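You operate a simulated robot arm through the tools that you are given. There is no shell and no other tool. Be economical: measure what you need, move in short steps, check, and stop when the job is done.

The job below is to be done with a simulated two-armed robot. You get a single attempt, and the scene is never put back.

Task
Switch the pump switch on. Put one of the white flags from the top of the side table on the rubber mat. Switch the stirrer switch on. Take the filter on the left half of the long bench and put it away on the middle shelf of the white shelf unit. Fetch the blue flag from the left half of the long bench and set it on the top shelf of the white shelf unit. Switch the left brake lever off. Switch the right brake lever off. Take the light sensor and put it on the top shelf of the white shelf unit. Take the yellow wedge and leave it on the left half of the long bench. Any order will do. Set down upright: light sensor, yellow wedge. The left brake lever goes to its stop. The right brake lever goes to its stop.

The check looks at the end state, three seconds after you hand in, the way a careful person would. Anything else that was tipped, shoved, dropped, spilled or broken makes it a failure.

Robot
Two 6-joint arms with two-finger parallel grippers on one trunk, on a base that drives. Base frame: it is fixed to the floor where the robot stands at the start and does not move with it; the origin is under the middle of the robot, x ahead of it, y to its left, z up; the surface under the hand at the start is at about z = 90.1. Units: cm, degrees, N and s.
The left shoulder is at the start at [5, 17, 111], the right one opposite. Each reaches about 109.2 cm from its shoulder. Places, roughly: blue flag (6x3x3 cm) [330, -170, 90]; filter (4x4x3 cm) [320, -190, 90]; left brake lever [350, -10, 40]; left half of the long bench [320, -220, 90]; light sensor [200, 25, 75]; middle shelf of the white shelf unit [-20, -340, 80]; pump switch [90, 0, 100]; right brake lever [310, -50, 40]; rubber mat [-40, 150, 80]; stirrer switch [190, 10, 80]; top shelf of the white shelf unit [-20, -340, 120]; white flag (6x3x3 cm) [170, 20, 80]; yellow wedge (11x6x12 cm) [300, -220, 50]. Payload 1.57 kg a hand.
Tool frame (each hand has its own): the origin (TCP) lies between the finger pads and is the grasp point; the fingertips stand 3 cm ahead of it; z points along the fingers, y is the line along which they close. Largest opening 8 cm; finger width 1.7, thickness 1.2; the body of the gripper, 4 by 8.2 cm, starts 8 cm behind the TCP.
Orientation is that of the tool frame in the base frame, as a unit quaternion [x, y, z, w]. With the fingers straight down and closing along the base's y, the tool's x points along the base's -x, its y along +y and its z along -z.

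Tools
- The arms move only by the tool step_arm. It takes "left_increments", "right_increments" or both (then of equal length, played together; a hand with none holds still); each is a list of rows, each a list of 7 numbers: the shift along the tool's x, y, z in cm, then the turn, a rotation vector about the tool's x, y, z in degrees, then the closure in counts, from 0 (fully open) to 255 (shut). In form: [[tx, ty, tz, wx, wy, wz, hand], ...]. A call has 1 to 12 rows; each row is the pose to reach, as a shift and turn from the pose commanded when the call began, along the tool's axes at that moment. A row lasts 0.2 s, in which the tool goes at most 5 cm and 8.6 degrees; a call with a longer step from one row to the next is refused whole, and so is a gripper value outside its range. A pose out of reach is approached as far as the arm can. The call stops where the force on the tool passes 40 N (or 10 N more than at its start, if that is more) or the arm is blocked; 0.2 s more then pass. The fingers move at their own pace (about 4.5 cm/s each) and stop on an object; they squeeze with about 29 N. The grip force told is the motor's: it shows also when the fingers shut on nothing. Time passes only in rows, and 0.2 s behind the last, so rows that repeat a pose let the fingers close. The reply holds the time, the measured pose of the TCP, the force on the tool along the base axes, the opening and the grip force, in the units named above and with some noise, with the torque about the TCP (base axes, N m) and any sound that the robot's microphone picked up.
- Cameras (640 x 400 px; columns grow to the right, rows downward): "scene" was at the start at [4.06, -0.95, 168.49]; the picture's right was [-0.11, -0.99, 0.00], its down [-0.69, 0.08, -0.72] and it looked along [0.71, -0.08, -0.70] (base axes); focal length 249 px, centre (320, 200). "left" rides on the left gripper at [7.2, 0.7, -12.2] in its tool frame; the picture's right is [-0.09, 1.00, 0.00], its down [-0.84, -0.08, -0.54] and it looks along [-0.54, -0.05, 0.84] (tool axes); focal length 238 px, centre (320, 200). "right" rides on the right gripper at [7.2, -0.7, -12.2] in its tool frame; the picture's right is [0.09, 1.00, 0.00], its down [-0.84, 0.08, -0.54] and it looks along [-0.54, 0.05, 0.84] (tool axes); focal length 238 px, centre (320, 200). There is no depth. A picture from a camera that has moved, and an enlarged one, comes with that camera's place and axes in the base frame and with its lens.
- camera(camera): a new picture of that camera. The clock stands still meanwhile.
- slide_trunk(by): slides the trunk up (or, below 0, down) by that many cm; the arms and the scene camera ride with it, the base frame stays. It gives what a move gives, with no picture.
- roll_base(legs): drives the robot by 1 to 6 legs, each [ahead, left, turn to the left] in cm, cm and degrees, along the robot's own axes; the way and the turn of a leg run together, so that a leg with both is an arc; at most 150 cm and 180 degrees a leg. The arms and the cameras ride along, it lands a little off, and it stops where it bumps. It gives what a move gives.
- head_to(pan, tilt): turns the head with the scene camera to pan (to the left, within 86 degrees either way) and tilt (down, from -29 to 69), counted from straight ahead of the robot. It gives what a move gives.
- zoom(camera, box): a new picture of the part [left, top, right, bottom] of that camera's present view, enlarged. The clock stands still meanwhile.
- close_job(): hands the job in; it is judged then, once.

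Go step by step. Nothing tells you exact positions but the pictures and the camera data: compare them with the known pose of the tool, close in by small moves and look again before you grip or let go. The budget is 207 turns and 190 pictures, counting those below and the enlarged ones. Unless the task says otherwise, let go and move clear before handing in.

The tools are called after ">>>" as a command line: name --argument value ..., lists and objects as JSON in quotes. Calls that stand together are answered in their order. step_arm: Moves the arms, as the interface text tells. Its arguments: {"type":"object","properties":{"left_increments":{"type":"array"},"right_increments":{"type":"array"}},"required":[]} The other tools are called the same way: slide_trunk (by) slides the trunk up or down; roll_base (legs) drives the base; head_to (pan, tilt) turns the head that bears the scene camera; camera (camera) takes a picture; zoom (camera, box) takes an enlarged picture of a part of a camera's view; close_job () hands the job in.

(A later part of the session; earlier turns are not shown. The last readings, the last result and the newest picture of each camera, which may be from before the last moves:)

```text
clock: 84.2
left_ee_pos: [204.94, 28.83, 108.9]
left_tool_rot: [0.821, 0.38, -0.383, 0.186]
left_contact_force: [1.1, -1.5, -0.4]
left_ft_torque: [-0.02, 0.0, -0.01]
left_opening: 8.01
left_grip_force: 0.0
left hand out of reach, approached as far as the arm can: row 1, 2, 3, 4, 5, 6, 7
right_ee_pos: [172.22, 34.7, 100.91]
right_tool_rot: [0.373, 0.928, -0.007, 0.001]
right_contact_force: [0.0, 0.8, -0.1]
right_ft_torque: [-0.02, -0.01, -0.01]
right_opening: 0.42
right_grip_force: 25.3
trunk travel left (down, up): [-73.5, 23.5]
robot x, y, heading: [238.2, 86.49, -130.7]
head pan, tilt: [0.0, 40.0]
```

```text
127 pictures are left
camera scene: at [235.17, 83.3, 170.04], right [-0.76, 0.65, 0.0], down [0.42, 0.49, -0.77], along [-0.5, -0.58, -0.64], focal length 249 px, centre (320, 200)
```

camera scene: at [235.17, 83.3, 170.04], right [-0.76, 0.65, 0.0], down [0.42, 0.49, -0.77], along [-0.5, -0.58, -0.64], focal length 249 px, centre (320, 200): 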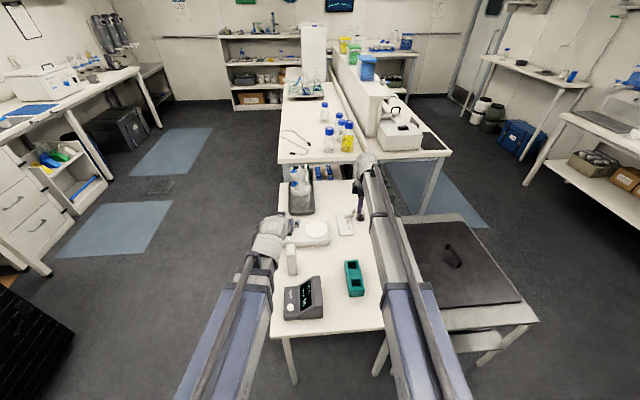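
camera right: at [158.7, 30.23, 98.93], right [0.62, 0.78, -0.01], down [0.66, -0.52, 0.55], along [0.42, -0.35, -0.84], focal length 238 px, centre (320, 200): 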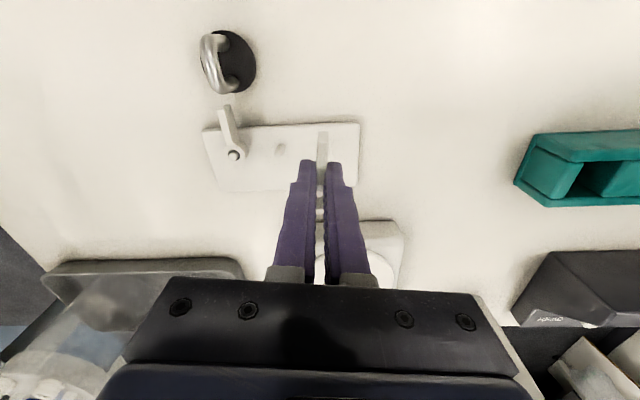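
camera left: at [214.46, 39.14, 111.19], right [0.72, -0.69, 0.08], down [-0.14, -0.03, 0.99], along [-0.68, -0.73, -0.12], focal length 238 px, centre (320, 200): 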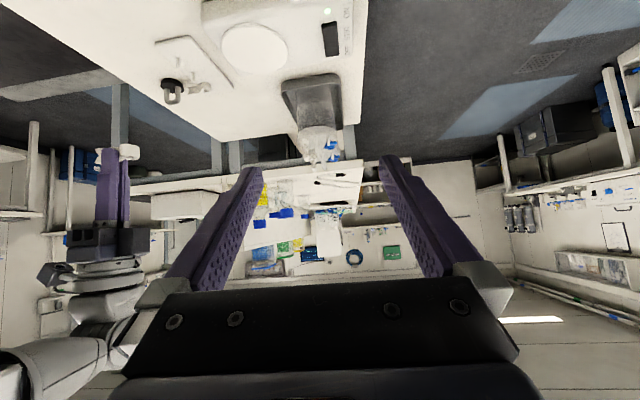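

The left hand is about over the sensor. I zoom to check lateral alignment.

>>> zoom --camera "scene" --box '[240, 200, 340, 330]'

>>> zoom --camera "right" --box '[200, 150, 640, 400]'

```text
3.08 times, centred on (290, 265) of scene
camera zoom: at [235.17, 83.3, 170.04], right [-0.76, 0.65, 0.0], down [0.42, 0.49, -0.77], along [-0.5, -0.58, -0.64], focal length 766 px, centre (412, 0)
```

zoom: 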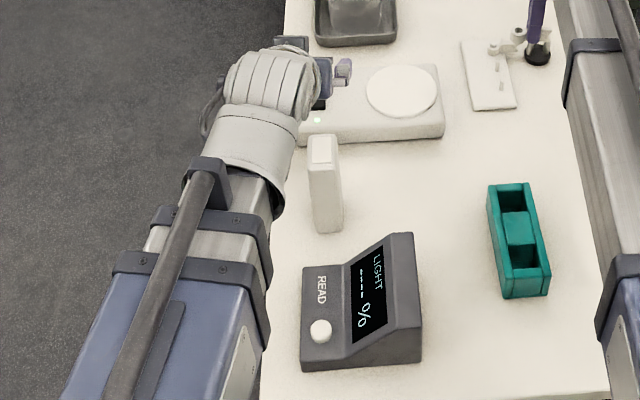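

```text
1.45 times, centred on (420, 275) of right
camera zoom: at [166.65, 39.49, 112.96], right [0.62, 0.78, -0.01], down [0.66, -0.52, 0.55], along [0.42, -0.35, -0.84], focal length 347 px, centre (174, 91)
```

zoom: 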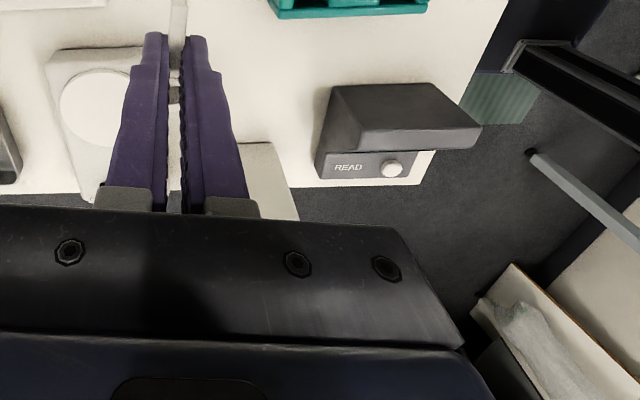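

The meter would be too close under my tilted hand here; better to take the sensor from the aisle on the table's left. That aisle also holds the brake levers, so I raise up, slide left into the aisle and turn toward the black racks.

>>> slide_trunk --by 20

>>> roll_base --legs '[[0, 60, 0]]'

>>> head_to --pan 80 --tilt 40

>>> camera --camera "scene"

```text
clock: 86.4
left_ee_pos: [205.0, 28.76, 128.95]
left_tool_rot: [0.821, 0.38, -0.384, 0.186]
left_contact_force: [0.2, 0.0, -0.7]
left_ft_torque: [0.0, -0.04, 0.02]
left_opening: 8.03
left_grip_force: 0.0
right_ee_pos: [172.13, 34.75, 120.88]
right_tool_rot: [0.373, 0.928, -0.007, 0.001]
right_contact_force: [0.7, -0.7, -0.7]
right_ft_torque: [-0.01, 0.0, 0.04]
right_opening: 0.45
right_grip_force: 24.9
trunk travel left (down, up): [-93.5, 3.5]
robot x, y, heading: [238.31, 86.86, -130.6]
head pan, tilt: [0.0, 40.0]
```

```text
clock: 89.8
left_ee_pos: [251.16, -9.96, 128.99]
left_tool_rot: [0.819, 0.383, -0.383, 0.187]
left_contact_force: [-0.6, 0.9, 0.1]
left_ft_torque: [0.02, 0.02, -0.01]
left_opening: 8.0
left_grip_force: 0.1
right_ee_pos: [218.24, -4.32, 120.98]
right_tool_rot: [0.369, 0.929, -0.007, 0.001]
right_contact_force: [-0.4, -0.3, -0.7]
right_ft_torque: [0.0, 0.01, -0.02]
right_opening: 0.44
right_grip_force: 25.1
trunk travel left (down, up): [-93.5, 3.5]
robot x, y, heading: [283.98, 47.58, -129.9]
head pan, tilt: [0.0, 40.0]
```

```text
clock: 91.3
left_ee_pos: [251.13, -9.98, 128.99]
left_tool_rot: [0.819, 0.383, -0.383, 0.187]
left_contact_force: [0.0, -0.6, 0.3]
left_ft_torque: [-0.02, 0.01, -0.03]
left_opening: 7.99
left_grip_force: 0.0
right_ee_pos: [218.28, -4.34, 120.93]
right_tool_rot: [0.37, 0.929, -0.007, 0.001]
right_contact_force: [0.6, -0.7, -0.6]
right_ft_torque: [0.0, -0.01, 0.01]
right_opening: 0.45
right_grip_force: 25.1
trunk travel left (down, up): [-93.5, 3.5]
robot x, y, heading: [283.66, 48.08, -130.1]
head pan, tilt: [80.0, 40.0]
```

```text
124 pictures are left
camera scene: at [291.76, 44.79, 190.04], right [-0.77, -0.64, 0.0], down [-0.41, 0.49, -0.77], along [0.49, -0.59, -0.64], focal length 249 px, centre (320, 200)
```

scene: 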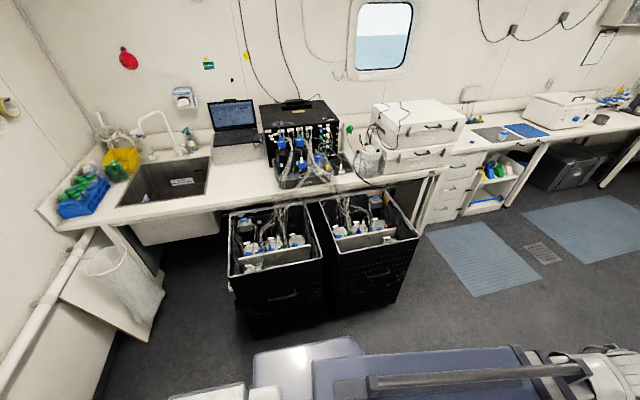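

The black bins are carts filled with bottles; the brake levers should be low on their fronts. Zoom.

>>> zoom --camera "scene" --box '[220, 190, 430, 340]'

```text
2.67 times, centred on (325, 265) of scene
camera zoom: at [291.76, 44.79, 190.04], right [-0.77, -0.64, 0.0], down [-0.41, 0.49, -0.77], along [0.49, -0.59, -0.64], focal length 664 px, centre (307, 27)
```

zoom: 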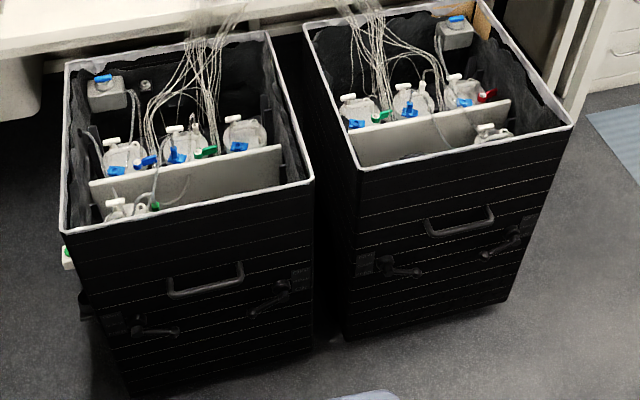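

Levers on each bin: the coordinates match the right-hand one on each bin (~(347,-8) and ~(313,-54), z≈45). I turn to face the bins and look closely.

>>> roll_base --legs '[[0, 0, 90], [-6, -28, 0]]'

>>> head_to --pan 0 --tilt 55

>>> camera --camera "scene"

```text
clock: 97.2
left_ee_pos: [320.71, -1.37, 128.96]
left_tool_rot: [0.299, 0.854, -0.134, 0.405]
left_contact_force: [0.5, 0.1, 0.2]
left_ft_torque: [-0.01, -0.03, -0.02]
left_opening: 8.0
left_grip_force: 0.1
right_ee_pos: [315.87, -34.48, 120.95]
right_tool_rot: [-0.408, 0.913, -0.003, 0.006]
right_contact_force: [0.2, 0.0, -0.2]
right_ft_torque: [-0.03, 0.02, -0.01]
right_opening: 0.44
right_grip_force: 24.6
trunk travel left (down, up): [-93.5, 3.5]
robot x, y, heading: [261.93, 29.74, -38.4]
head pan, tilt: [80.0, 40.0]
```

```text
clock: 98.7
left_ee_pos: [320.76, -1.24, 128.76]
left_tool_rot: [0.299, 0.854, -0.134, 0.405]
left_contact_force: [0.1, 0.5, 0.4]
left_ft_torque: [0.01, 0.01, -0.01]
left_opening: 8.0
left_grip_force: 0.1
right_ee_pos: [315.98, -34.28, 120.95]
right_tool_rot: [-0.408, 0.913, -0.004, 0.005]
right_contact_force: [-0.5, 1.0, 0.5]
right_ft_torque: [0.01, 0.0, 0.0]
right_opening: 0.44
right_grip_force: 24.9
trunk travel left (down, up): [-93.5, 3.5]
robot x, y, heading: [261.79, 29.76, -38.2]
head pan, tilt: [0.0, 55.0]
```

```text
122 pictures are left
camera scene: at [264.19, 27.91, 187.98], right [-0.62, -0.78, 0.0], down [-0.64, 0.51, -0.57], along [0.45, -0.36, -0.82], focal length 249 px, centre (320, 200)
```

scene: 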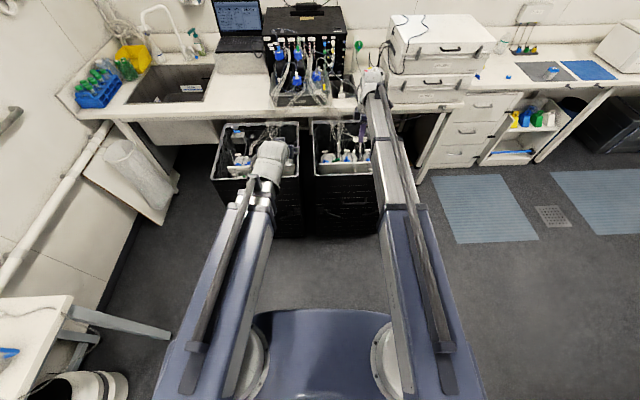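

I pull the right hand (flag) back and lower the trunk so the left hand camera looks straight at the levers.

>>> step_arm --right_increments '[[0, 4, 0, 0, 0, 0, 255], [0, 8, 0, 0, 0, 0, 255], [0, 12, 0, 0, 0, 0, 255], [0, 16, 0, 0, 0, 0, 255], [0, 20, 0, 0, 0, 0, 255], [0, 24, 0, 0, 0, 0, 255]]'

>>> slide_trunk --by -70

>>> camera --camera "left"

>>> camera --camera "scene"

```text
clock: 100.1
left_ee_pos: [320.55, -1.24, 129.04]
left_tool_rot: [0.298, 0.854, -0.134, 0.405]
left_contact_force: [0.4, 0.4, 0.1]
left_ft_torque: [-0.01, 0.0, -0.01]
left_opening: 8.03
left_grip_force: 0.1
right_ee_pos: [297.73, -18.19, 120.91]
right_tool_rot: [-0.407, 0.913, -0.005, 0.005]
right_contact_force: [-0.3, -0.6, 0.3]
right_ft_torque: [0.0, -0.01, -0.01]
right_opening: 0.44
right_grip_force: 24.6
right hand out of reach, approached as far as the arm can: row 5, 6
trunk travel left (down, up): [-93.5, 3.5]
robot x, y, heading: [262.12, 30.13, -38.6]
head pan, tilt: [0.0, 55.0]
```

```text
refused: -70 is not a number from -40 to 40
```

```text
121 pictures are left
camera left: at [310.03, 7.93, 131.22], right [0.66, 0.75, 0.08], down [0.03, -0.14, 0.99], along [0.75, -0.65, -0.12], focal length 238 px, centre (320, 200)
```

left: 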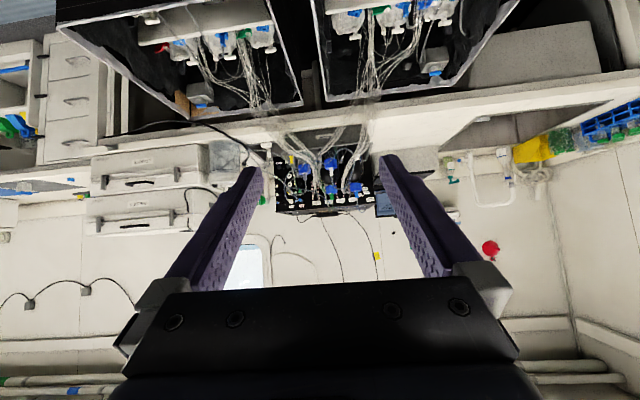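

```text
120 pictures are left
camera scene: at [264.09, 28.0, 187.98], right [-0.62, -0.78, 0.0], down [-0.64, 0.51, -0.57], along [0.45, -0.36, -0.82], focal length 249 px, centre (320, 200)
```

scene: 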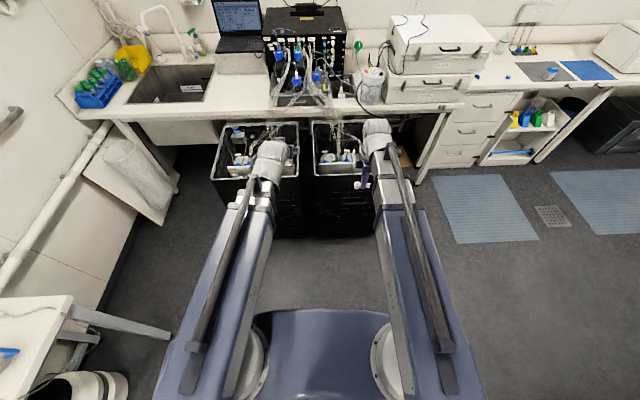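

>>> slide_trunk --by -40

>>> slide_trunk --by -30

>>> camera --camera "left"

>>> camera --camera "scene"

```text
clock: 104.0
left_ee_pos: [320.68, -1.16, 89.02]
left_tool_rot: [0.298, 0.854, -0.133, 0.406]
left_contact_force: [0.3, -1.1, -0.3]
left_ft_torque: [0.0, 0.02, -0.02]
left_opening: 8.0
left_grip_force: 0.0
right_ee_pos: [297.74, -18.17, 80.84]
right_tool_rot: [-0.408, 0.913, -0.005, 0.005]
right_contact_force: [-0.1, -0.2, 0.4]
right_ft_torque: [0.01, -0.02, 0.03]
right_opening: 0.44
right_grip_force: 25.4
trunk travel left (down, up): [-53.5, 43.5]
robot x, y, heading: [261.74, 30.0, -38.5]
head pan, tilt: [0.0, 55.0]
```

```text
clock: 107.0
left_ee_pos: [320.65, -1.37, 58.99]
left_tool_rot: [0.298, 0.854, -0.134, 0.406]
left_contact_force: [-0.4, 0.1, -0.7]
left_ft_torque: [0.04, -0.04, 0.01]
left_opening: 8.01
left_grip_force: 0.1
right_ee_pos: [297.8, -18.05, 50.92]
right_tool_rot: [-0.408, 0.913, -0.004, 0.006]
right_contact_force: [0.2, -0.1, -0.2]
right_ft_torque: [-0.01, 0.0, -0.01]
right_opening: 0.44
right_grip_force: 25.2
trunk travel left (down, up): [-23.5, 73.5]
robot x, y, heading: [261.75, 30.06, -38.5]
head pan, tilt: [0.0, 55.0]
```

```text
119 pictures are left
camera left: at [310.1, 7.87, 61.18], right [0.66, 0.75, 0.08], down [0.03, -0.14, 0.99], along [0.75, -0.65, -0.12], focal length 238 px, centre (320, 200)
```

left: 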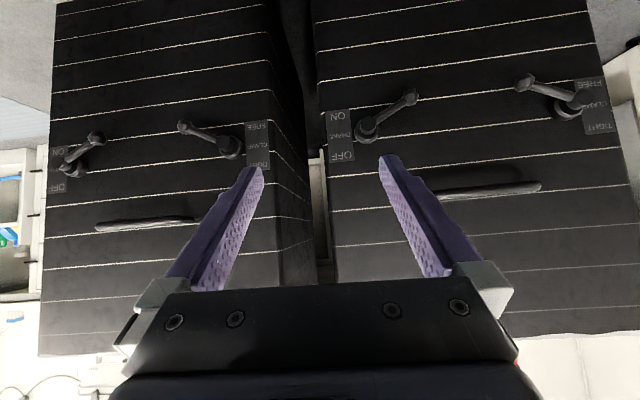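

```text
118 pictures are left
camera scene: at [264.18, 27.91, 117.98], right [-0.62, -0.78, 0.0], down [-0.64, 0.51, -0.57], along [0.45, -0.36, -0.82], focal length 249 px, centre (320, 200)
```

scene: 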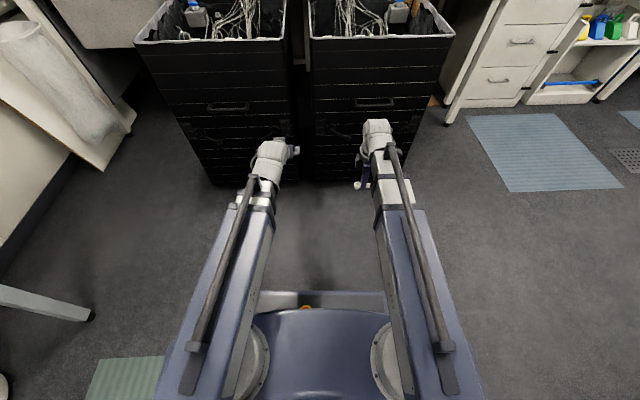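

The brake levers (labels ON/BRAKE/OFF) are the right-hand ones on each bin. I zoom (picture is upside-down).

>>> zoom --camera "left" --box '[300, 70, 460, 180]'

>>> zoom --camera "left" --box '[30, 100, 150, 210]'

```text
3.64 times, centred on (380, 125) of left
camera zoom: at [310.1, 7.87, 61.18], right [0.66, 0.75, 0.08], down [0.03, -0.14, 0.99], along [0.75, -0.65, -0.12], focal length 867 px, centre (102, 473)
```

zoom: 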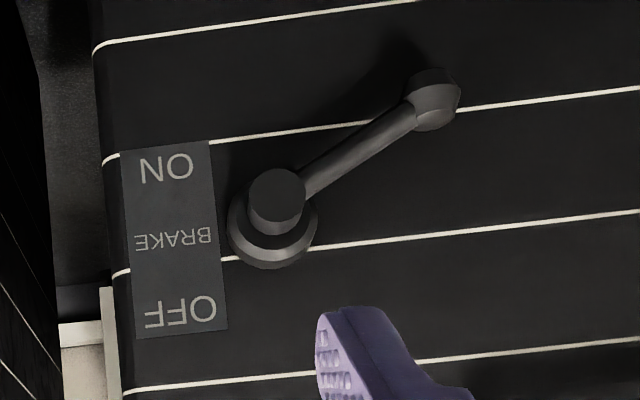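

```text
3.64 times, centred on (90, 155) of left
camera zoom: at [310.1, 7.87, 61.18], right [0.66, 0.75, 0.08], down [0.03, -0.14, 0.99], along [0.75, -0.65, -0.12], focal length 867 px, centre (1156, 364)
```

zoom: 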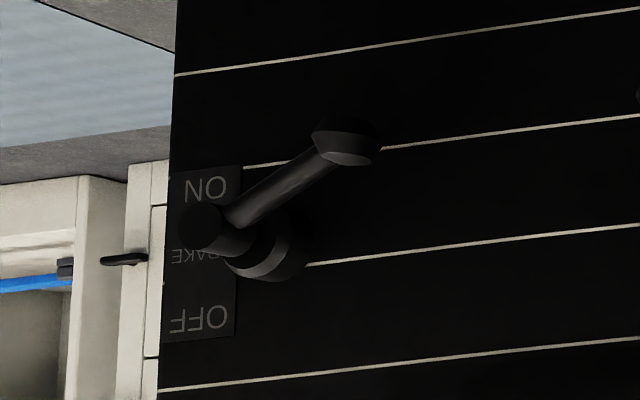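

Layout (world view): brake handle end points left-and-down = ON; OFF is up. I'll put closed left fingers under the handle and raise. First go sideways, tilt to ~60°, and lower the trunk.

>>> step_arm --left_increments '[[0, 4, 0, 0, -5, 0, 100], [0, 8, 0, 0, -10, 0, 200], [-1.3, 11, 1.5, 0, -10, 0, 255], [-2.6, 13, 3, 0, -10, 0, 255], [-2.6, 13, 3, 0, -10, 0, 255]]'

>>> slide_trunk --by -21.5

>>> camera --camera "left"

```text
clock: 108.2
left_ee_pos: [331.88, 6.43, 62.03]
left_tool_rot: [0.285, 0.816, -0.159, 0.477]
left_contact_force: [-0.1, 0.9, -0.5]
left_ft_torque: [0.02, 0.01, 0.0]
left_opening: 0.0
left_grip_force: 12.6
left hand out of reach, approached as far as the arm can: row 1, 2, 3, 4, 5
right_ee_pos: [297.84, -18.21, 51.01]
right_tool_rot: [-0.409, 0.913, -0.004, 0.006]
right_contact_force: [-0.6, 0.0, 0.4]
right_ft_torque: [-0.03, 0.04, -0.04]
right_opening: 0.46
right_grip_force: 25.1
trunk travel left (down, up): [-23.5, 73.5]
robot x, y, heading: [262.02, 30.22, -38.1]
head pan, tilt: [0.0, 55.0]
```

```text
clock: 110.4
left_ee_pos: [331.97, 6.45, 40.5]
left_tool_rot: [0.286, 0.816, -0.16, 0.477]
left_contact_force: [0.5, 0.3, -0.6]
left_ft_torque: [0.01, -0.03, -0.01]
left_opening: 0.0
left_grip_force: 21.6
right_ee_pos: [297.96, -18.31, 29.47]
right_tool_rot: [-0.408, 0.913, -0.004, 0.006]
right_contact_force: [-0.2, -0.6, -1.0]
right_ft_torque: [-0.01, -0.01, 0.02]
right_opening: 0.45
right_grip_force: 24.9
trunk travel left (down, up): [-2.0, 95.0]
robot x, y, heading: [261.79, 30.07, -38.0]
head pan, tilt: [0.0, 55.0]
```

```text
115 pictures are left
camera left: at [321.08, 15.7, 40.38], right [0.65, 0.75, 0.09], down [-0.1, -0.03, 0.99], along [0.75, -0.66, 0.05], focal length 238 px, centre (320, 200)
```

left: 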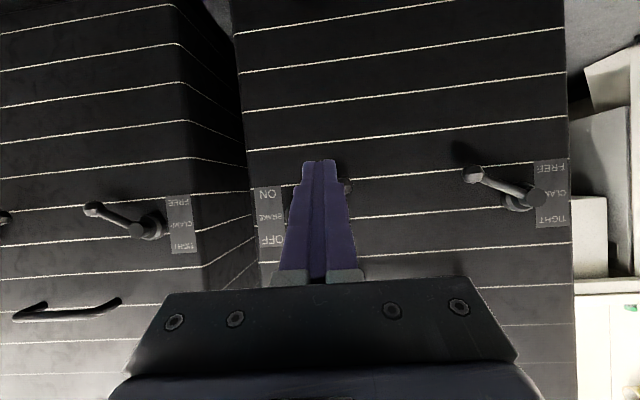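

Finger axis lines up ~60% along the handle, and just below it. Advance 19 cm so the tips pass beneath.

>>> step_arm --left_increments '[[-2, 0, 3.46, 0, 0, 0, 255], [-4, 0, 6.93, 0, 0, 0, 255], [-6, 0, 10.4, 0, 0, 0, 255], [-8, 0, 13.86, 0, 0, 0, 255], [-8, 0, 13.86, 0, 0, 0, 255]]'

>>> camera --camera "left"

```text
clock: 111.6
left_ee_pos: [344.55, -3.6, 40.56]
left_tool_rot: [0.285, 0.816, -0.159, 0.478]
left_contact_force: [0.2, 0.0, -0.4]
left_ft_torque: [0.01, -0.03, -0.02]
left_opening: 0.0
left_grip_force: 21.0
right_ee_pos: [297.94, -18.16, 29.53]
right_tool_rot: [-0.409, 0.913, -0.004, 0.004]
right_contact_force: [-1.2, -0.6, -0.2]
right_ft_torque: [0.01, -0.03, 0.02]
right_opening: 0.46
right_grip_force: 25.3
trunk travel left (down, up): [-2.0, 95.0]
robot x, y, heading: [261.8, 29.76, -38.6]
head pan, tilt: [0.0, 55.0]
```

```text
114 pictures are left
camera left: at [333.76, 5.62, 40.38], right [0.65, 0.75, 0.09], down [-0.1, -0.03, 0.99], along [0.75, -0.66, 0.06], focal length 238 px, centre (320, 200)
```

left: 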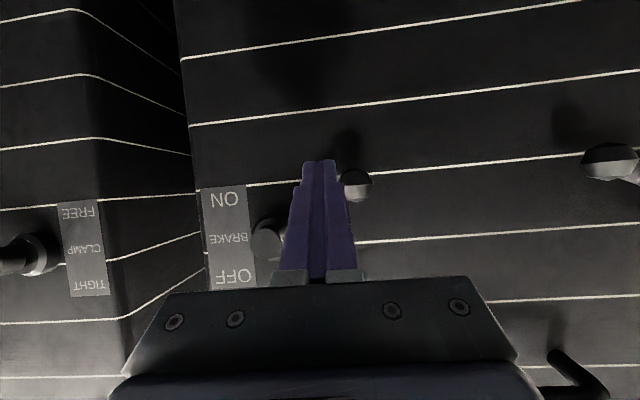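

3 cm further, then raise the trunk to lift the handle.

>>> step_arm --left_increments '[[-0.75, 0, 1.3, 0, 0, 0, 255], [-1.5, 0, 2.6, 0, 0, 0, 255], [-1.5, 0, 2.6, 0, 0, 0, 255]]'

>>> slide_trunk --by 4

>>> camera --camera "left"

```text
clock: 112.4
left_ee_pos: [346.77, -5.46, 40.69]
left_tool_rot: [0.285, 0.815, -0.16, 0.479]
left_contact_force: [-0.3, 0.8, -1.5]
left_ft_torque: [-0.02, 0.02, 0.0]
left_opening: 0.0
left_grip_force: 21.0
right_ee_pos: [297.8, -18.14, 29.52]
right_tool_rot: [-0.409, 0.913, -0.004, 0.006]
right_contact_force: [0.4, -0.7, -1.5]
right_ft_torque: [0.01, 0.02, 0.0]
right_opening: 0.44
right_grip_force: 24.4
trunk travel left (down, up): [-2.0, 95.0]
robot x, y, heading: [261.96, 29.81, -38.4]
head pan, tilt: [0.0, 55.0]
```

```text
clock: 113.3
left_ee_pos: [346.83, -5.48, 44.61]
left_tool_rot: [0.286, 0.815, -0.16, 0.479]
left_contact_force: [0.1, 0.5, -0.5]
left_ft_torque: [-0.01, -0.02, 0.0]
left_opening: 0.0
left_grip_force: 21.6
right_ee_pos: [297.87, -18.3, 33.41]
right_tool_rot: [-0.407, 0.913, -0.004, 0.005]
right_contact_force: [-0.3, -0.4, 0.4]
right_ft_torque: [0.01, -0.01, 0.0]
right_opening: 0.44
right_grip_force: 24.8
trunk travel left (down, up): [-6.0, 91.0]
robot x, y, heading: [261.84, 29.93, -38.6]
head pan, tilt: [0.0, 55.0]
```

```text
113 pictures are left
camera left: at [336.11, 3.83, 44.39], right [0.65, 0.75, 0.09], down [-0.1, -0.03, 0.99], along [0.75, -0.66, 0.06], focal length 238 px, centre (320, 200)
```

left: 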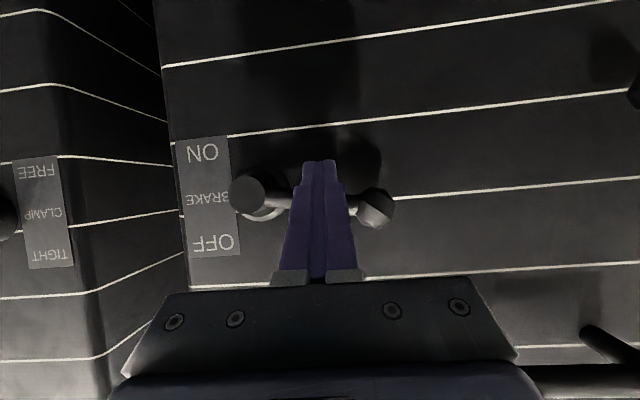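

The handle is rising (now about level). Continue up.

>>> slide_trunk --by 4

>>> camera --camera "left"

```text
clock: 113.8
left_ee_pos: [346.72, -5.23, 46.24]
left_tool_rot: [0.29, 0.82, -0.156, 0.467]
left_contact_force: [4.0, 0.2, -28.0]
left_ft_torque: [0.53, 0.21, 0.1]
left_opening: 0.0
left_grip_force: 21.1
right_ee_pos: [297.84, -18.26, 35.66]
right_tool_rot: [-0.408, 0.913, -0.004, 0.006]
right_contact_force: [0.1, 0.5, -1.0]
right_ft_torque: [0.03, 0.02, -0.01]
right_opening: 0.47
right_grip_force: 24.7
trunk travel left (down, up): [-8.3, 88.7]
robot x, y, heading: [261.85, 30.11, -38.5]
head pan, tilt: [0.0, 55.0]
stopped: the force on the tool passed its limit at 59 N (the readings are from after the stop); the commanded pose is now the measured one
```

```text
112 pictures are left
camera left: at [336.06, 4.01, 46.38], right [0.66, 0.75, 0.09], down [-0.08, -0.05, 1.0], along [0.75, -0.66, 0.03], focal length 238 px, centre (320, 200)
```

left: 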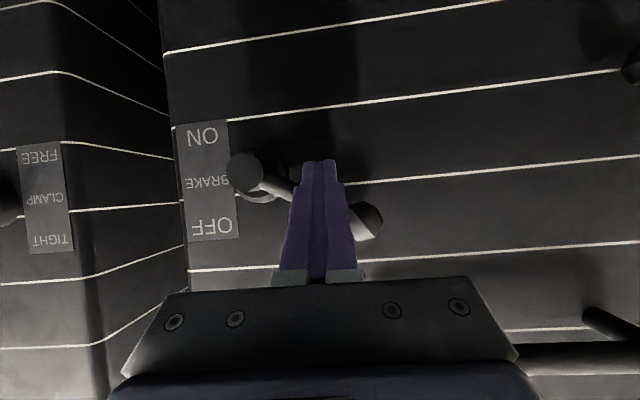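

The handle now points up (~+30°, mirror of before) and met 59 N: at its stop. One more small push to confirm, then lower and withdraw.

>>> slide_trunk --by 1.5

>>> slide_trunk --by -4

>>> step_arm --left_increments '[[2, 0, -3.46, 0, 0, 0, 255], [4, 0, -6.93, 0, 0, 0, 255], [6, 0, -10.4, 0, 0, 0, 255], [7.5, 0, -13, 0, 0, 0, 255]]'

>>> camera --camera "left"

```text
clock: 114.2
left_ee_pos: [346.64, -5.2, 46.34]
left_tool_rot: [0.293, 0.822, -0.155, 0.464]
left_contact_force: [2.5, 1.7, -24.1]
left_ft_torque: [0.5, 0.21, 0.05]
left_opening: 0.0
left_grip_force: 21.3
right_ee_pos: [297.85, -18.2, 35.96]
right_tool_rot: [-0.408, 0.913, -0.003, 0.005]
right_contact_force: [0.2, 0.2, -0.6]
right_ft_torque: [0.03, -0.02, -0.01]
right_opening: 0.47
right_grip_force: 25.2
trunk travel left (down, up): [-8.5, 88.5]
robot x, y, heading: [261.62, 30.03, -38.4]
head pan, tilt: [0.0, 55.0]
stopped: the force on the tool passed its limit at 49 N (the readings are from after the stop); the commanded pose is now the measured one
```

```text
clock: 115.0
left_ee_pos: [346.68, -5.23, 42.64]
left_tool_rot: [0.29, 0.821, -0.155, 0.468]
left_contact_force: [0.3, -0.2, 0.1]
left_ft_torque: [-0.05, 0.0, -0.02]
left_opening: 0.0
left_grip_force: 21.0
right_ee_pos: [297.76, -18.19, 32.0]
right_tool_rot: [-0.408, 0.913, -0.005, 0.005]
right_contact_force: [0.1, -0.2, 0.2]
right_ft_torque: [-0.03, 0.02, -0.04]
right_opening: 0.45
right_grip_force: 25.1
trunk travel left (down, up): [-4.5, 92.5]
robot x, y, heading: [261.79, 29.73, -38.4]
head pan, tilt: [0.0, 55.0]
```

```text
clock: 116.0
left_ee_pos: [334.62, 4.3, 42.58]
left_tool_rot: [0.29, 0.821, -0.155, 0.467]
left_contact_force: [0.6, -0.1, -0.1]
left_ft_torque: [0.01, -0.02, 0.01]
left_opening: 0.0
left_grip_force: 21.7
right_ee_pos: [297.83, -18.22, 32.02]
right_tool_rot: [-0.408, 0.913, -0.004, 0.006]
right_contact_force: [0.6, 0.2, 0.8]
right_ft_torque: [0.03, -0.04, -0.02]
right_opening: 0.45
right_grip_force: 24.7
trunk travel left (down, up): [-4.5, 92.5]
robot x, y, heading: [261.78, 30.46, -38.1]
head pan, tilt: [0.0, 55.0]
```

```text
111 pictures are left
camera left: at [323.97, 13.52, 42.82], right [0.66, 0.75, 0.09], down [-0.08, -0.05, 1.0], along [0.75, -0.66, 0.03], focal length 238 px, centre (320, 200)
```

left: 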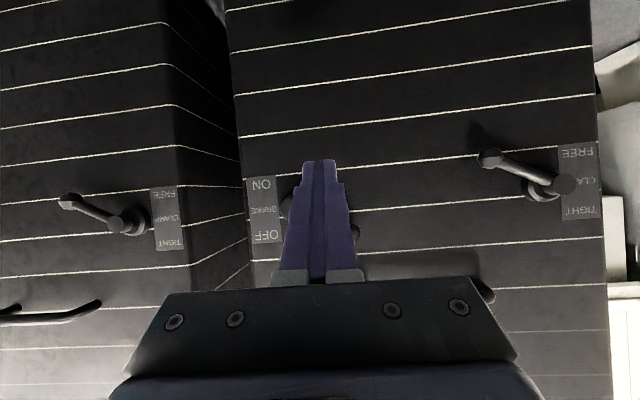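

Left brake is OFF and stays. Now shift the base 59 cm to the right to face the right bin's brake lever identically.

>>> roll_base --legs '[[0, -59.3, 0]]'

>>> slide_trunk --by -3

>>> camera --camera "left"

```text
clock: 119.3
left_ee_pos: [298.38, -41.64, 42.73]
left_tool_rot: [0.288, 0.821, -0.154, 0.467]
left_contact_force: [-0.4, -0.1, 0.4]
left_ft_torque: [0.01, -0.02, -0.01]
left_opening: 0.01
left_grip_force: 21.0
right_ee_pos: [261.71, -64.28, 32.0]
right_tool_rot: [-0.41, 0.912, -0.004, 0.006]
right_contact_force: [0.3, -0.6, 0.9]
right_ft_torque: [0.01, -0.01, 0.02]
right_opening: 0.46
right_grip_force: 24.9
trunk travel left (down, up): [-4.5, 92.5]
robot x, y, heading: [225.55, -16.61, -37.8]
head pan, tilt: [0.0, 55.0]
```

```text
clock: 120.1
left_ee_pos: [298.34, -41.72, 39.77]
left_tool_rot: [0.288, 0.821, -0.154, 0.468]
left_contact_force: [0.5, -0.2, 0.4]
left_ft_torque: [0.01, 0.01, 0.02]
left_opening: 0.0
left_grip_force: 21.7
right_ee_pos: [261.7, -64.28, 28.94]
right_tool_rot: [-0.41, 0.912, -0.005, 0.006]
right_contact_force: [-0.1, 0.2, 0.3]
right_ft_torque: [-0.01, -0.01, 0.02]
right_opening: 0.47
right_grip_force: 24.9
trunk travel left (down, up): [-1.5, 95.5]
robot x, y, heading: [225.2, -16.29, -38.1]
head pan, tilt: [0.0, 55.0]
```

```text
110 pictures are left
camera left: at [287.63, -32.45, 39.82], right [0.65, 0.75, 0.09], down [-0.08, -0.05, 0.99], along [0.75, -0.66, 0.03], focal length 238 px, centre (320, 200)
```

left: 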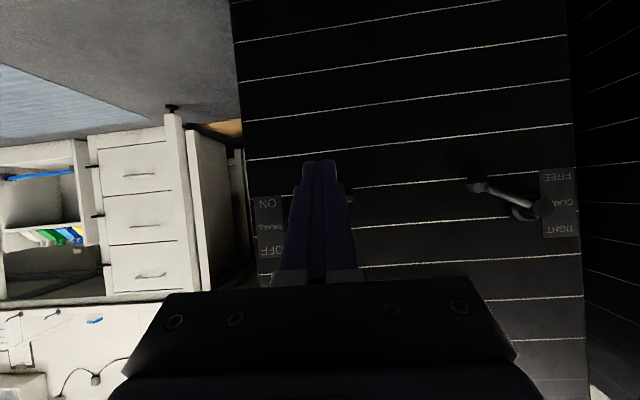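

Nearly the same view as before. Shift 1 cm left, advance 14 cm, and look.

>>> step_arm --left_increments '[[-2, 1, 3.46, 0, 0, 0, 255], [-4, 1, 6.93, 0, 0, 0, 255], [-6, 1, 10.4, 0, 0, 0, 255], [-7, 1, 12.1, 0, 0, 0, 255], [-7, 1, 12.1, 0, 0, 0, 255]]'

>>> camera --camera "left"

```text
clock: 121.3
left_ee_pos: [310.03, -49.42, 39.65]
left_tool_rot: [0.288, 0.822, -0.153, 0.467]
left_contact_force: [-0.8, 0.2, -0.1]
left_ft_torque: [0.01, 0.0, -0.02]
left_opening: 0.0
left_grip_force: 21.8
right_ee_pos: [261.64, -64.41, 28.95]
right_tool_rot: [-0.411, 0.912, -0.005, 0.006]
right_contact_force: [0.0, 0.3, -0.6]
right_ft_torque: [0.0, -0.03, 0.03]
right_opening: 0.49
right_grip_force: 25.2
trunk travel left (down, up): [-1.5, 95.5]
robot x, y, heading: [225.53, -16.36, -38.2]
head pan, tilt: [0.0, 55.0]
```

```text
109 pictures are left
camera left: at [299.34, -40.21, 39.81], right [0.65, 0.75, 0.09], down [-0.08, -0.05, 1.0], along [0.75, -0.66, 0.03], focal length 238 px, centre (320, 200)
```

left: 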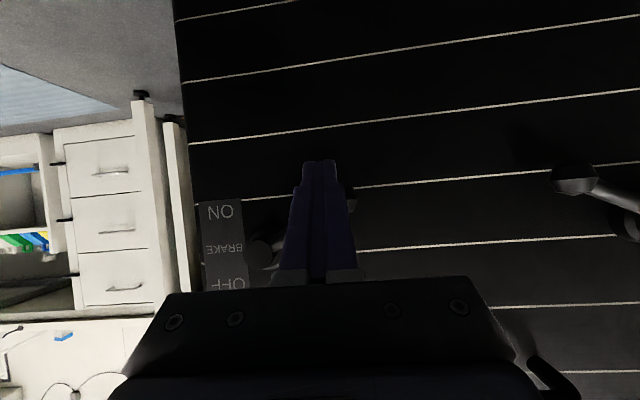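

Advance 4.5 cm more and lift.

>>> step_arm --left_increments '[[-1.2, 0, 2, 0, 0, 0, 255], [-2.3, 0, 3.9, 0, 0, 0, 255], [-2.3, 0, 3.9, 0, 0, 0, 255]]'

>>> slide_trunk --by 5

>>> camera --camera "left"

```text
clock: 122.1
left_ee_pos: [313.68, -52.27, 39.64]
left_tool_rot: [0.289, 0.822, -0.154, 0.466]
left_contact_force: [-3.5, 2.2, -2.2]
left_ft_torque: [-0.01, 0.05, 0.03]
left_opening: 0.0
left_grip_force: 20.9
right_ee_pos: [261.7, -64.27, 28.93]
right_tool_rot: [-0.41, 0.912, -0.004, 0.006]
right_contact_force: [0.6, -0.9, -0.3]
right_ft_torque: [0.0, 0.0, -0.03]
right_opening: 0.48
right_grip_force: 24.7
trunk travel left (down, up): [-1.5, 95.5]
robot x, y, heading: [225.29, -16.62, -38.2]
head pan, tilt: [0.0, 55.0]
```

```text
clock: 123.0
left_ee_pos: [313.79, -52.32, 44.63]
left_tool_rot: [0.288, 0.821, -0.155, 0.468]
left_contact_force: [-0.9, 0.2, 0.2]
left_ft_torque: [0.0, 0.0, -0.03]
left_opening: 0.0
left_grip_force: 21.4
right_ee_pos: [261.77, -64.31, 33.94]
right_tool_rot: [-0.411, 0.912, -0.004, 0.006]
right_contact_force: [0.0, 0.8, 0.9]
right_ft_torque: [0.01, 0.03, 0.02]
right_opening: 0.44
right_grip_force: 24.7
trunk travel left (down, up): [-6.5, 90.5]
robot x, y, heading: [225.16, -16.31, -38.0]
head pan, tilt: [0.0, 55.0]
```

```text
108 pictures are left
camera left: at [302.98, -43.17, 44.82], right [0.65, 0.75, 0.09], down [-0.08, -0.05, 1.0], along [0.75, -0.66, 0.03], focal length 238 px, centre (320, 200)
```

left: 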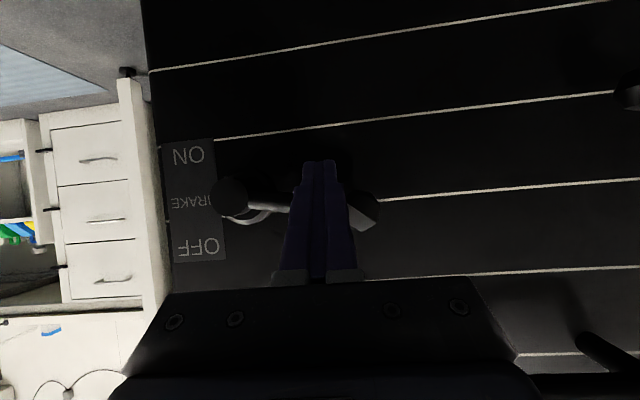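

Handle is coming up; continue to the stop.

>>> slide_trunk --by 5

>>> slide_trunk --by 1.5

>>> camera --camera "left"

```text
clock: 123.6
left_ee_pos: [313.57, -52.24, 46.59]
left_tool_rot: [0.294, 0.826, -0.151, 0.456]
left_contact_force: [2.9, 0.9, -28.7]
left_ft_torque: [0.5, 0.15, 0.07]
left_opening: 0.0
left_grip_force: 21.7
right_ee_pos: [261.75, -64.39, 36.48]
right_tool_rot: [-0.411, 0.912, -0.003, 0.005]
right_contact_force: [-0.6, 0.3, 0.3]
right_ft_torque: [0.01, 0.01, 0.01]
right_opening: 0.45
right_grip_force: 24.7
trunk travel left (down, up): [-9.2, 87.8]
robot x, y, heading: [225.0, -16.63, -38.0]
head pan, tilt: [0.0, 55.0]
stopped: the force on the tool passed its limit at 61 N (the readings are from after the stop); the commanded pose is now the measured one
```

```text
clock: 123.9
left_ee_pos: [313.56, -52.01, 46.83]
left_tool_rot: [0.295, 0.828, -0.149, 0.452]
left_contact_force: [1.5, 1.9, -24.1]
left_ft_torque: [0.43, 0.14, 0.09]
left_opening: 0.0
left_grip_force: 21.0
right_ee_pos: [261.74, -64.44, 36.76]
right_tool_rot: [-0.41, 0.912, -0.003, 0.006]
right_contact_force: [1.1, 0.3, 0.2]
right_ft_torque: [0.0, 0.0, 0.02]
right_opening: 0.44
right_grip_force: 25.4
trunk travel left (down, up): [-9.5, 87.5]
robot x, y, heading: [225.27, -16.44, -38.1]
head pan, tilt: [0.0, 55.0]
stopped: the force on the tool passed its limit at 49 N (the readings are from after the stop); the commanded pose is now the measured one
```

```text
107 pictures are left
camera left: at [302.85, -42.82, 47.42], right [0.66, 0.75, 0.1], down [-0.06, -0.08, 1.0], along [0.75, -0.66, -0.01], focal length 238 px, centre (320, 200)
```

left: 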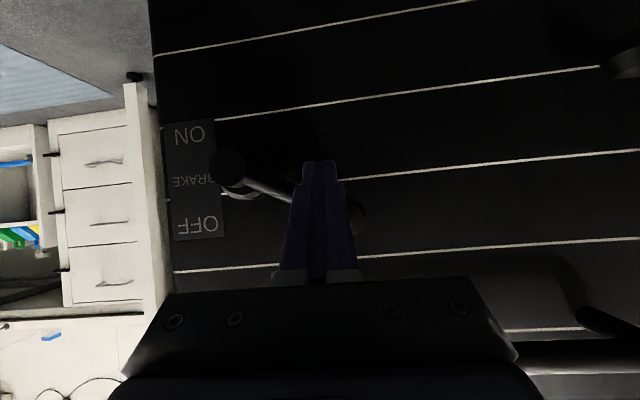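

At the stop. Lower, withdraw and verify.

>>> slide_trunk --by -4

>>> step_arm --left_increments '[[2, 0, -3.46, 0, 0, 0, 255], [4, 0, -6.93, 0, 0, 0, 255], [6, 0, -10.4, 0, 0, 0, 255], [8, 0, -13.8, 0, 0, 0, 255]]'

>>> slide_trunk --by 15

>>> zoom --camera "left" --box '[220, 60, 420, 180]'

```text
clock: 124.7
left_ee_pos: [313.31, -52.33, 43.02]
left_tool_rot: [0.293, 0.827, -0.15, 0.456]
left_contact_force: [-0.2, -0.6, -0.2]
left_ft_torque: [0.05, -0.01, 0.03]
left_opening: 0.01
left_grip_force: 21.4
right_ee_pos: [261.72, -64.37, 32.9]
right_tool_rot: [-0.411, 0.912, -0.005, 0.006]
right_contact_force: [0.8, 0.1, 0.4]
right_ft_torque: [0.0, 0.02, -0.04]
right_opening: 0.48
right_grip_force: 25.5
trunk travel left (down, up): [-5.5, 91.5]
robot x, y, heading: [224.88, -16.29, -38.1]
head pan, tilt: [0.0, 55.0]
```

```text
clock: 125.7
left_ee_pos: [300.87, -42.29, 43.03]
left_tool_rot: [0.295, 0.826, -0.152, 0.456]
left_contact_force: [0.4, 0.7, -0.5]
left_ft_torque: [0.02, 0.0, 0.0]
left_opening: 0.01
left_grip_force: 21.6
left hand out of reach, approached as far as the arm can: row 3, 4
right_ee_pos: [261.68, -64.28, 32.94]
right_tool_rot: [-0.411, 0.911, -0.005, 0.006]
right_contact_force: [0.3, 0.2, 0.2]
right_ft_torque: [0.0, 0.03, 0.01]
right_opening: 0.42
right_grip_force: 25.1
trunk travel left (down, up): [-5.5, 91.5]
robot x, y, heading: [224.91, -16.39, -38.2]
head pan, tilt: [0.0, 55.0]
```

```text
clock: 127.5
left_ee_pos: [300.96, -42.32, 58.14]
left_tool_rot: [0.293, 0.827, -0.15, 0.456]
left_contact_force: [0.3, 0.6, 0.1]
left_ft_torque: [0.01, 0.02, -0.01]
left_opening: 0.0
left_grip_force: 21.1
right_ee_pos: [261.72, -64.29, 47.83]
right_tool_rot: [-0.411, 0.912, -0.005, 0.007]
right_contact_force: [-0.6, -0.2, -0.2]
right_ft_torque: [0.0, 0.02, 0.01]
right_opening: 0.47
right_grip_force: 24.4
trunk travel left (down, up): [-20.5, 76.5]
robot x, y, heading: [225.73, -16.43, -38.0]
head pan, tilt: [0.0, 55.0]
```

```text
3.20 times, centred on (320, 120) of left
camera zoom: at [290.31, -33.05, 58.64], right [0.66, 0.75, 0.1], down [-0.07, -0.07, 1.0], along [0.75, -0.66, 0.0], focal length 763 px, centre (320, 456)
```

zoom: 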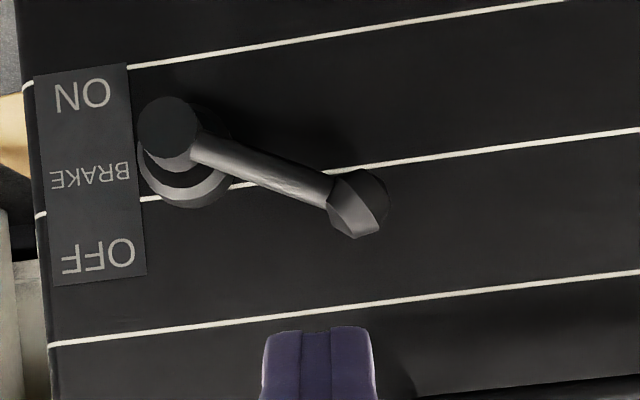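

Right brake is OFF too. Now raise, turn around toward the side table from the aisle, to fetch the light sensor with the left hand.

>>> slide_trunk --by 40

>>> slide_trunk --by 27

>>> roll_base --legs '[[0, 0, 177], [-21, -33.6, 0]]'

>>> head_to --pan 0 --tilt 45

>>> camera --camera "scene"

```text
clock: 131.3
left_ee_pos: [301.07, -42.32, 98.02]
left_tool_rot: [0.294, 0.825, -0.151, 0.458]
left_contact_force: [0.1, 0.0, -0.3]
left_ft_torque: [0.0, 0.03, -0.04]
left_opening: 0.01
left_grip_force: 21.6
right_ee_pos: [261.67, -64.28, 87.95]
right_tool_rot: [-0.411, 0.912, -0.005, 0.006]
right_contact_force: [0.4, -0.3, 0.0]
right_ft_torque: [0.0, -0.02, 0.04]
right_opening: 0.45
right_grip_force: 25.1
trunk travel left (down, up): [-60.5, 36.5]
robot x, y, heading: [225.18, -16.59, -38.0]
head pan, tilt: [0.0, 55.0]
```

```text
clock: 134.1
left_ee_pos: [301.1, -42.4, 125.22]
left_tool_rot: [0.293, 0.826, -0.15, 0.457]
left_contact_force: [-0.3, -1.2, 0.1]
left_ft_torque: [-0.04, 0.03, -0.05]
left_opening: 0.0
left_grip_force: 21.2
right_ee_pos: [261.73, -64.32, 114.96]
right_tool_rot: [-0.411, 0.912, -0.005, 0.006]
right_contact_force: [0.8, 0.2, -1.3]
right_ft_torque: [0.0, 0.02, -0.02]
right_opening: 0.47
right_grip_force: 24.9
trunk travel left (down, up): [-87.5, 9.5]
robot x, y, heading: [225.28, -16.48, -38.1]
head pan, tilt: [0.0, 55.0]
```

```text
clock: 143.7
left_ee_pos: [190.81, 26.87, 125.2]
left_tool_rot: [0.813, -0.327, -0.45, -0.169]
left_contact_force: [-0.2, 0.4, 0.1]
left_ft_torque: [0.02, 0.0, 0.02]
left_opening: 0.0
left_grip_force: 20.7
right_ee_pos: [231.91, 45.32, 114.99]
right_tool_rot: [0.928, 0.372, -0.006, -0.005]
right_contact_force: [-0.7, 0.6, 0.8]
right_ft_torque: [0.01, -0.01, 0.01]
right_opening: 0.47
right_grip_force: 25.0
trunk travel left (down, up): [-87.5, 9.5]
robot x, y, heading: [264.22, -5.7, 137.2]
head pan, tilt: [0.0, 55.0]
```

```text
clock: 144.4
left_ee_pos: [190.73, 26.83, 125.13]
left_tool_rot: [0.814, -0.327, -0.45, -0.169]
left_contact_force: [0.0, -0.4, -0.1]
left_ft_torque: [0.0, 0.01, 0.02]
left_opening: 0.0
left_grip_force: 21.8
right_ee_pos: [231.78, 45.26, 114.87]
right_tool_rot: [0.929, 0.371, -0.005, -0.006]
right_contact_force: [0.1, -0.1, -0.1]
right_ft_torque: [-0.03, -0.01, 0.01]
right_opening: 0.46
right_grip_force: 25.1
trunk travel left (down, up): [-87.5, 9.5]
robot x, y, heading: [264.24, -5.65, 137.2]
head pan, tilt: [0.0, 45.0]
```

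```text
105 pictures are left
camera scene: at [260.94, -2.66, 183.32], right [0.68, 0.73, 0.0], down [0.52, -0.48, -0.71], along [-0.52, 0.48, -0.71], focal length 249 px, centre (320, 200)
```

scene: 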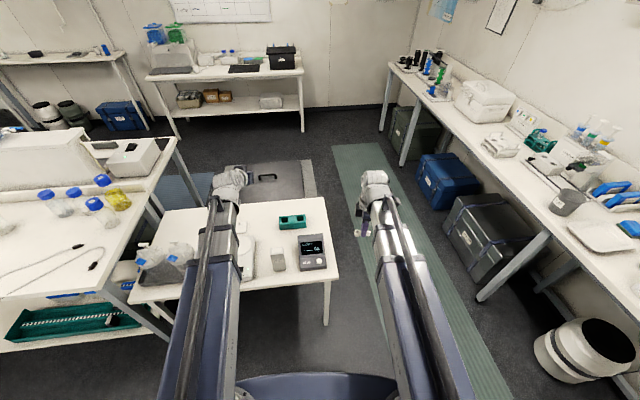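

>>> zoom --camera "scene" --box '[220, 220, 340, 300]'

```text
5.00 times, centred on (280, 260) of scene
camera zoom: at [260.94, -2.66, 183.32], right [0.68, 0.73, 0.0], down [0.52, -0.48, -0.71], along [-0.52, 0.48, -0.71], focal length 1245 px, centre (520, -100)
```

zoom: 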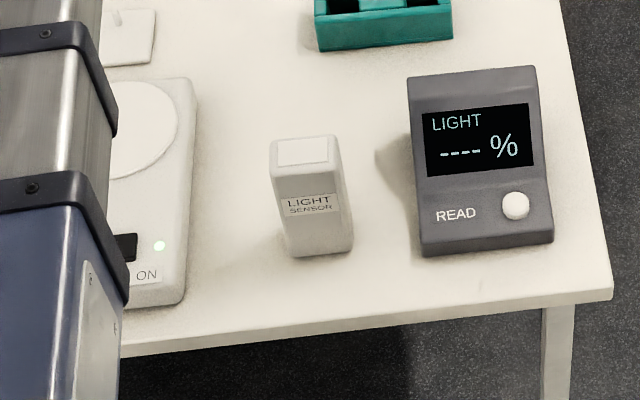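

Label reads LIGHT SENSOR. I back the base 8 cm, bring the left hand in line (open) short of it, and lower.

>>> roll_base --legs '[[-8, 0, 0]]'

>>> step_arm --left_increments '[[1.5, -2, -2.3, 0, 0, 0, 100], [3, -4, -4.6, 0, 0, 0, 0], [4.5, -6, -7, 0, 0, 0, 0], [5.9, -7.5, -9.3, 0, 0, 0, 0], [5.9, -7.5, -9.3, 0, 0, 0, 0]]'

>>> slide_trunk --by -28

>>> camera --camera "left"

>>> camera --camera "scene"

```text
clock: 145.5
left_ee_pos: [196.78, 20.98, 125.22]
left_tool_rot: [0.813, -0.327, -0.451, -0.169]
left_contact_force: [0.3, -0.2, 0.4]
left_ft_torque: [0.02, 0.05, 0.02]
left_opening: 0.0
left_grip_force: 21.9
right_ee_pos: [237.82, 39.64, 115.09]
right_tool_rot: [0.928, 0.374, -0.006, -0.005]
right_contact_force: [-0.1, 0.4, -0.7]
right_ft_torque: [0.01, 0.03, 0.04]
right_opening: 0.45
right_grip_force: 24.4
trunk travel left (down, up): [-87.5, 9.5]
robot x, y, heading: [269.74, -10.88, 137.1]
head pan, tilt: [0.0, 45.0]
```

```text
clock: 146.7
left_ee_pos: [209.86, 19.02, 125.13]
left_tool_rot: [0.813, -0.328, -0.45, -0.169]
left_contact_force: [-0.8, 0.9, 0.4]
left_ft_torque: [0.0, 0.0, 0.0]
left_opening: 8.02
left_grip_force: 0.1
right_ee_pos: [237.58, 39.87, 114.91]
right_tool_rot: [0.928, 0.373, -0.005, -0.005]
right_contact_force: [-1.0, -0.1, -0.4]
right_ft_torque: [0.03, -0.01, -0.03]
right_opening: 0.43
right_grip_force: 24.9
trunk travel left (down, up): [-87.5, 9.5]
robot x, y, heading: [270.02, -10.67, 137.2]
head pan, tilt: [0.0, 45.0]
```

```text
clock: 149.5
left_ee_pos: [209.83, 19.01, 97.24]
left_tool_rot: [0.813, -0.328, -0.45, -0.169]
left_contact_force: [-0.6, 0.1, 0.0]
left_ft_torque: [-0.03, -0.01, -0.01]
left_opening: 8.02
left_grip_force: 0.2
right_ee_pos: [237.64, 39.94, 86.87]
right_tool_rot: [0.928, 0.374, -0.005, -0.006]
right_contact_force: [0.6, -0.5, -0.1]
right_ft_torque: [0.02, -0.01, -0.02]
right_opening: 0.45
right_grip_force: 25.0
trunk travel left (down, up): [-59.5, 37.5]
robot x, y, heading: [269.93, -10.94, 137.2]
head pan, tilt: [0.0, 45.0]
```

```text
103 pictures are left
camera left: at [219.66, 8.82, 97.65], right [-0.72, -0.69, 0.1], down [0.07, 0.07, 1.0], along [-0.69, 0.72, 0.0], focal length 238 px, centre (320, 200)
```

left: 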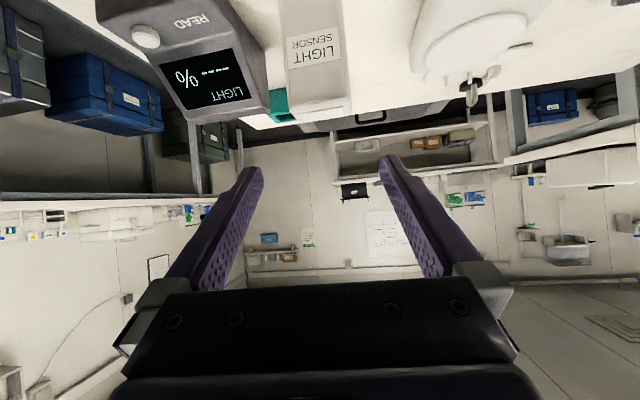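

```text
102 pictures are left
camera scene: at [266.87, -8.1, 155.33], right [0.68, 0.73, 0.0], down [0.52, -0.48, -0.71], along [-0.52, 0.48, -0.71], focal length 249 px, centre (320, 200)
```

scene: 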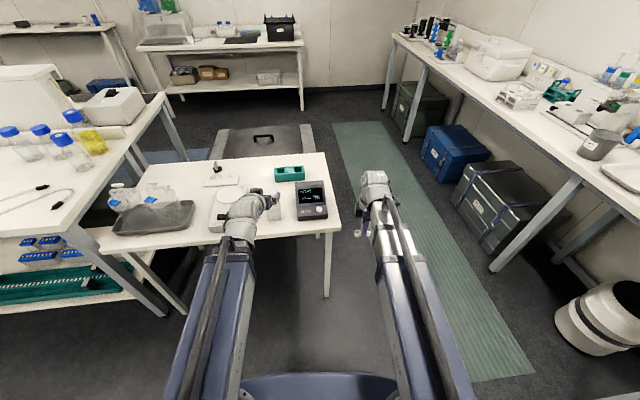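

Well centred (sensor ~6 cm wide, top z≈89). Lower 16 cm and check.

>>> slide_trunk --by -15.5

>>> camera --camera "left"

```text
clock: 151.3
left_ee_pos: [209.85, 18.99, 81.54]
left_tool_rot: [0.814, -0.327, -0.45, -0.168]
left_contact_force: [-0.3, -0.1, 0.0]
left_ft_torque: [0.06, 0.01, -0.01]
left_opening: 7.99
left_grip_force: 0.1
right_ee_pos: [237.59, 39.88, 71.37]
right_tool_rot: [0.928, 0.373, -0.006, -0.005]
right_contact_force: [0.5, -0.3, 1.0]
right_ft_torque: [0.0, 0.05, 0.01]
right_opening: 0.45
right_grip_force: 25.3
trunk travel left (down, up): [-44.0, 53.0]
robot x, y, heading: [270.25, -11.24, 136.9]
head pan, tilt: [0.0, 45.0]
```

```text
101 pictures are left
camera left: at [219.66, 8.82, 82.15], right [-0.72, -0.69, 0.1], down [0.07, 0.07, 1.0], along [-0.69, 0.72, 0.0], focal length 238 px, centre (320, 200)
```

left: 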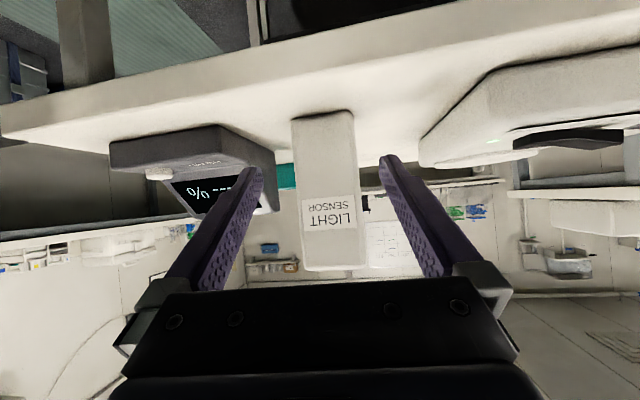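

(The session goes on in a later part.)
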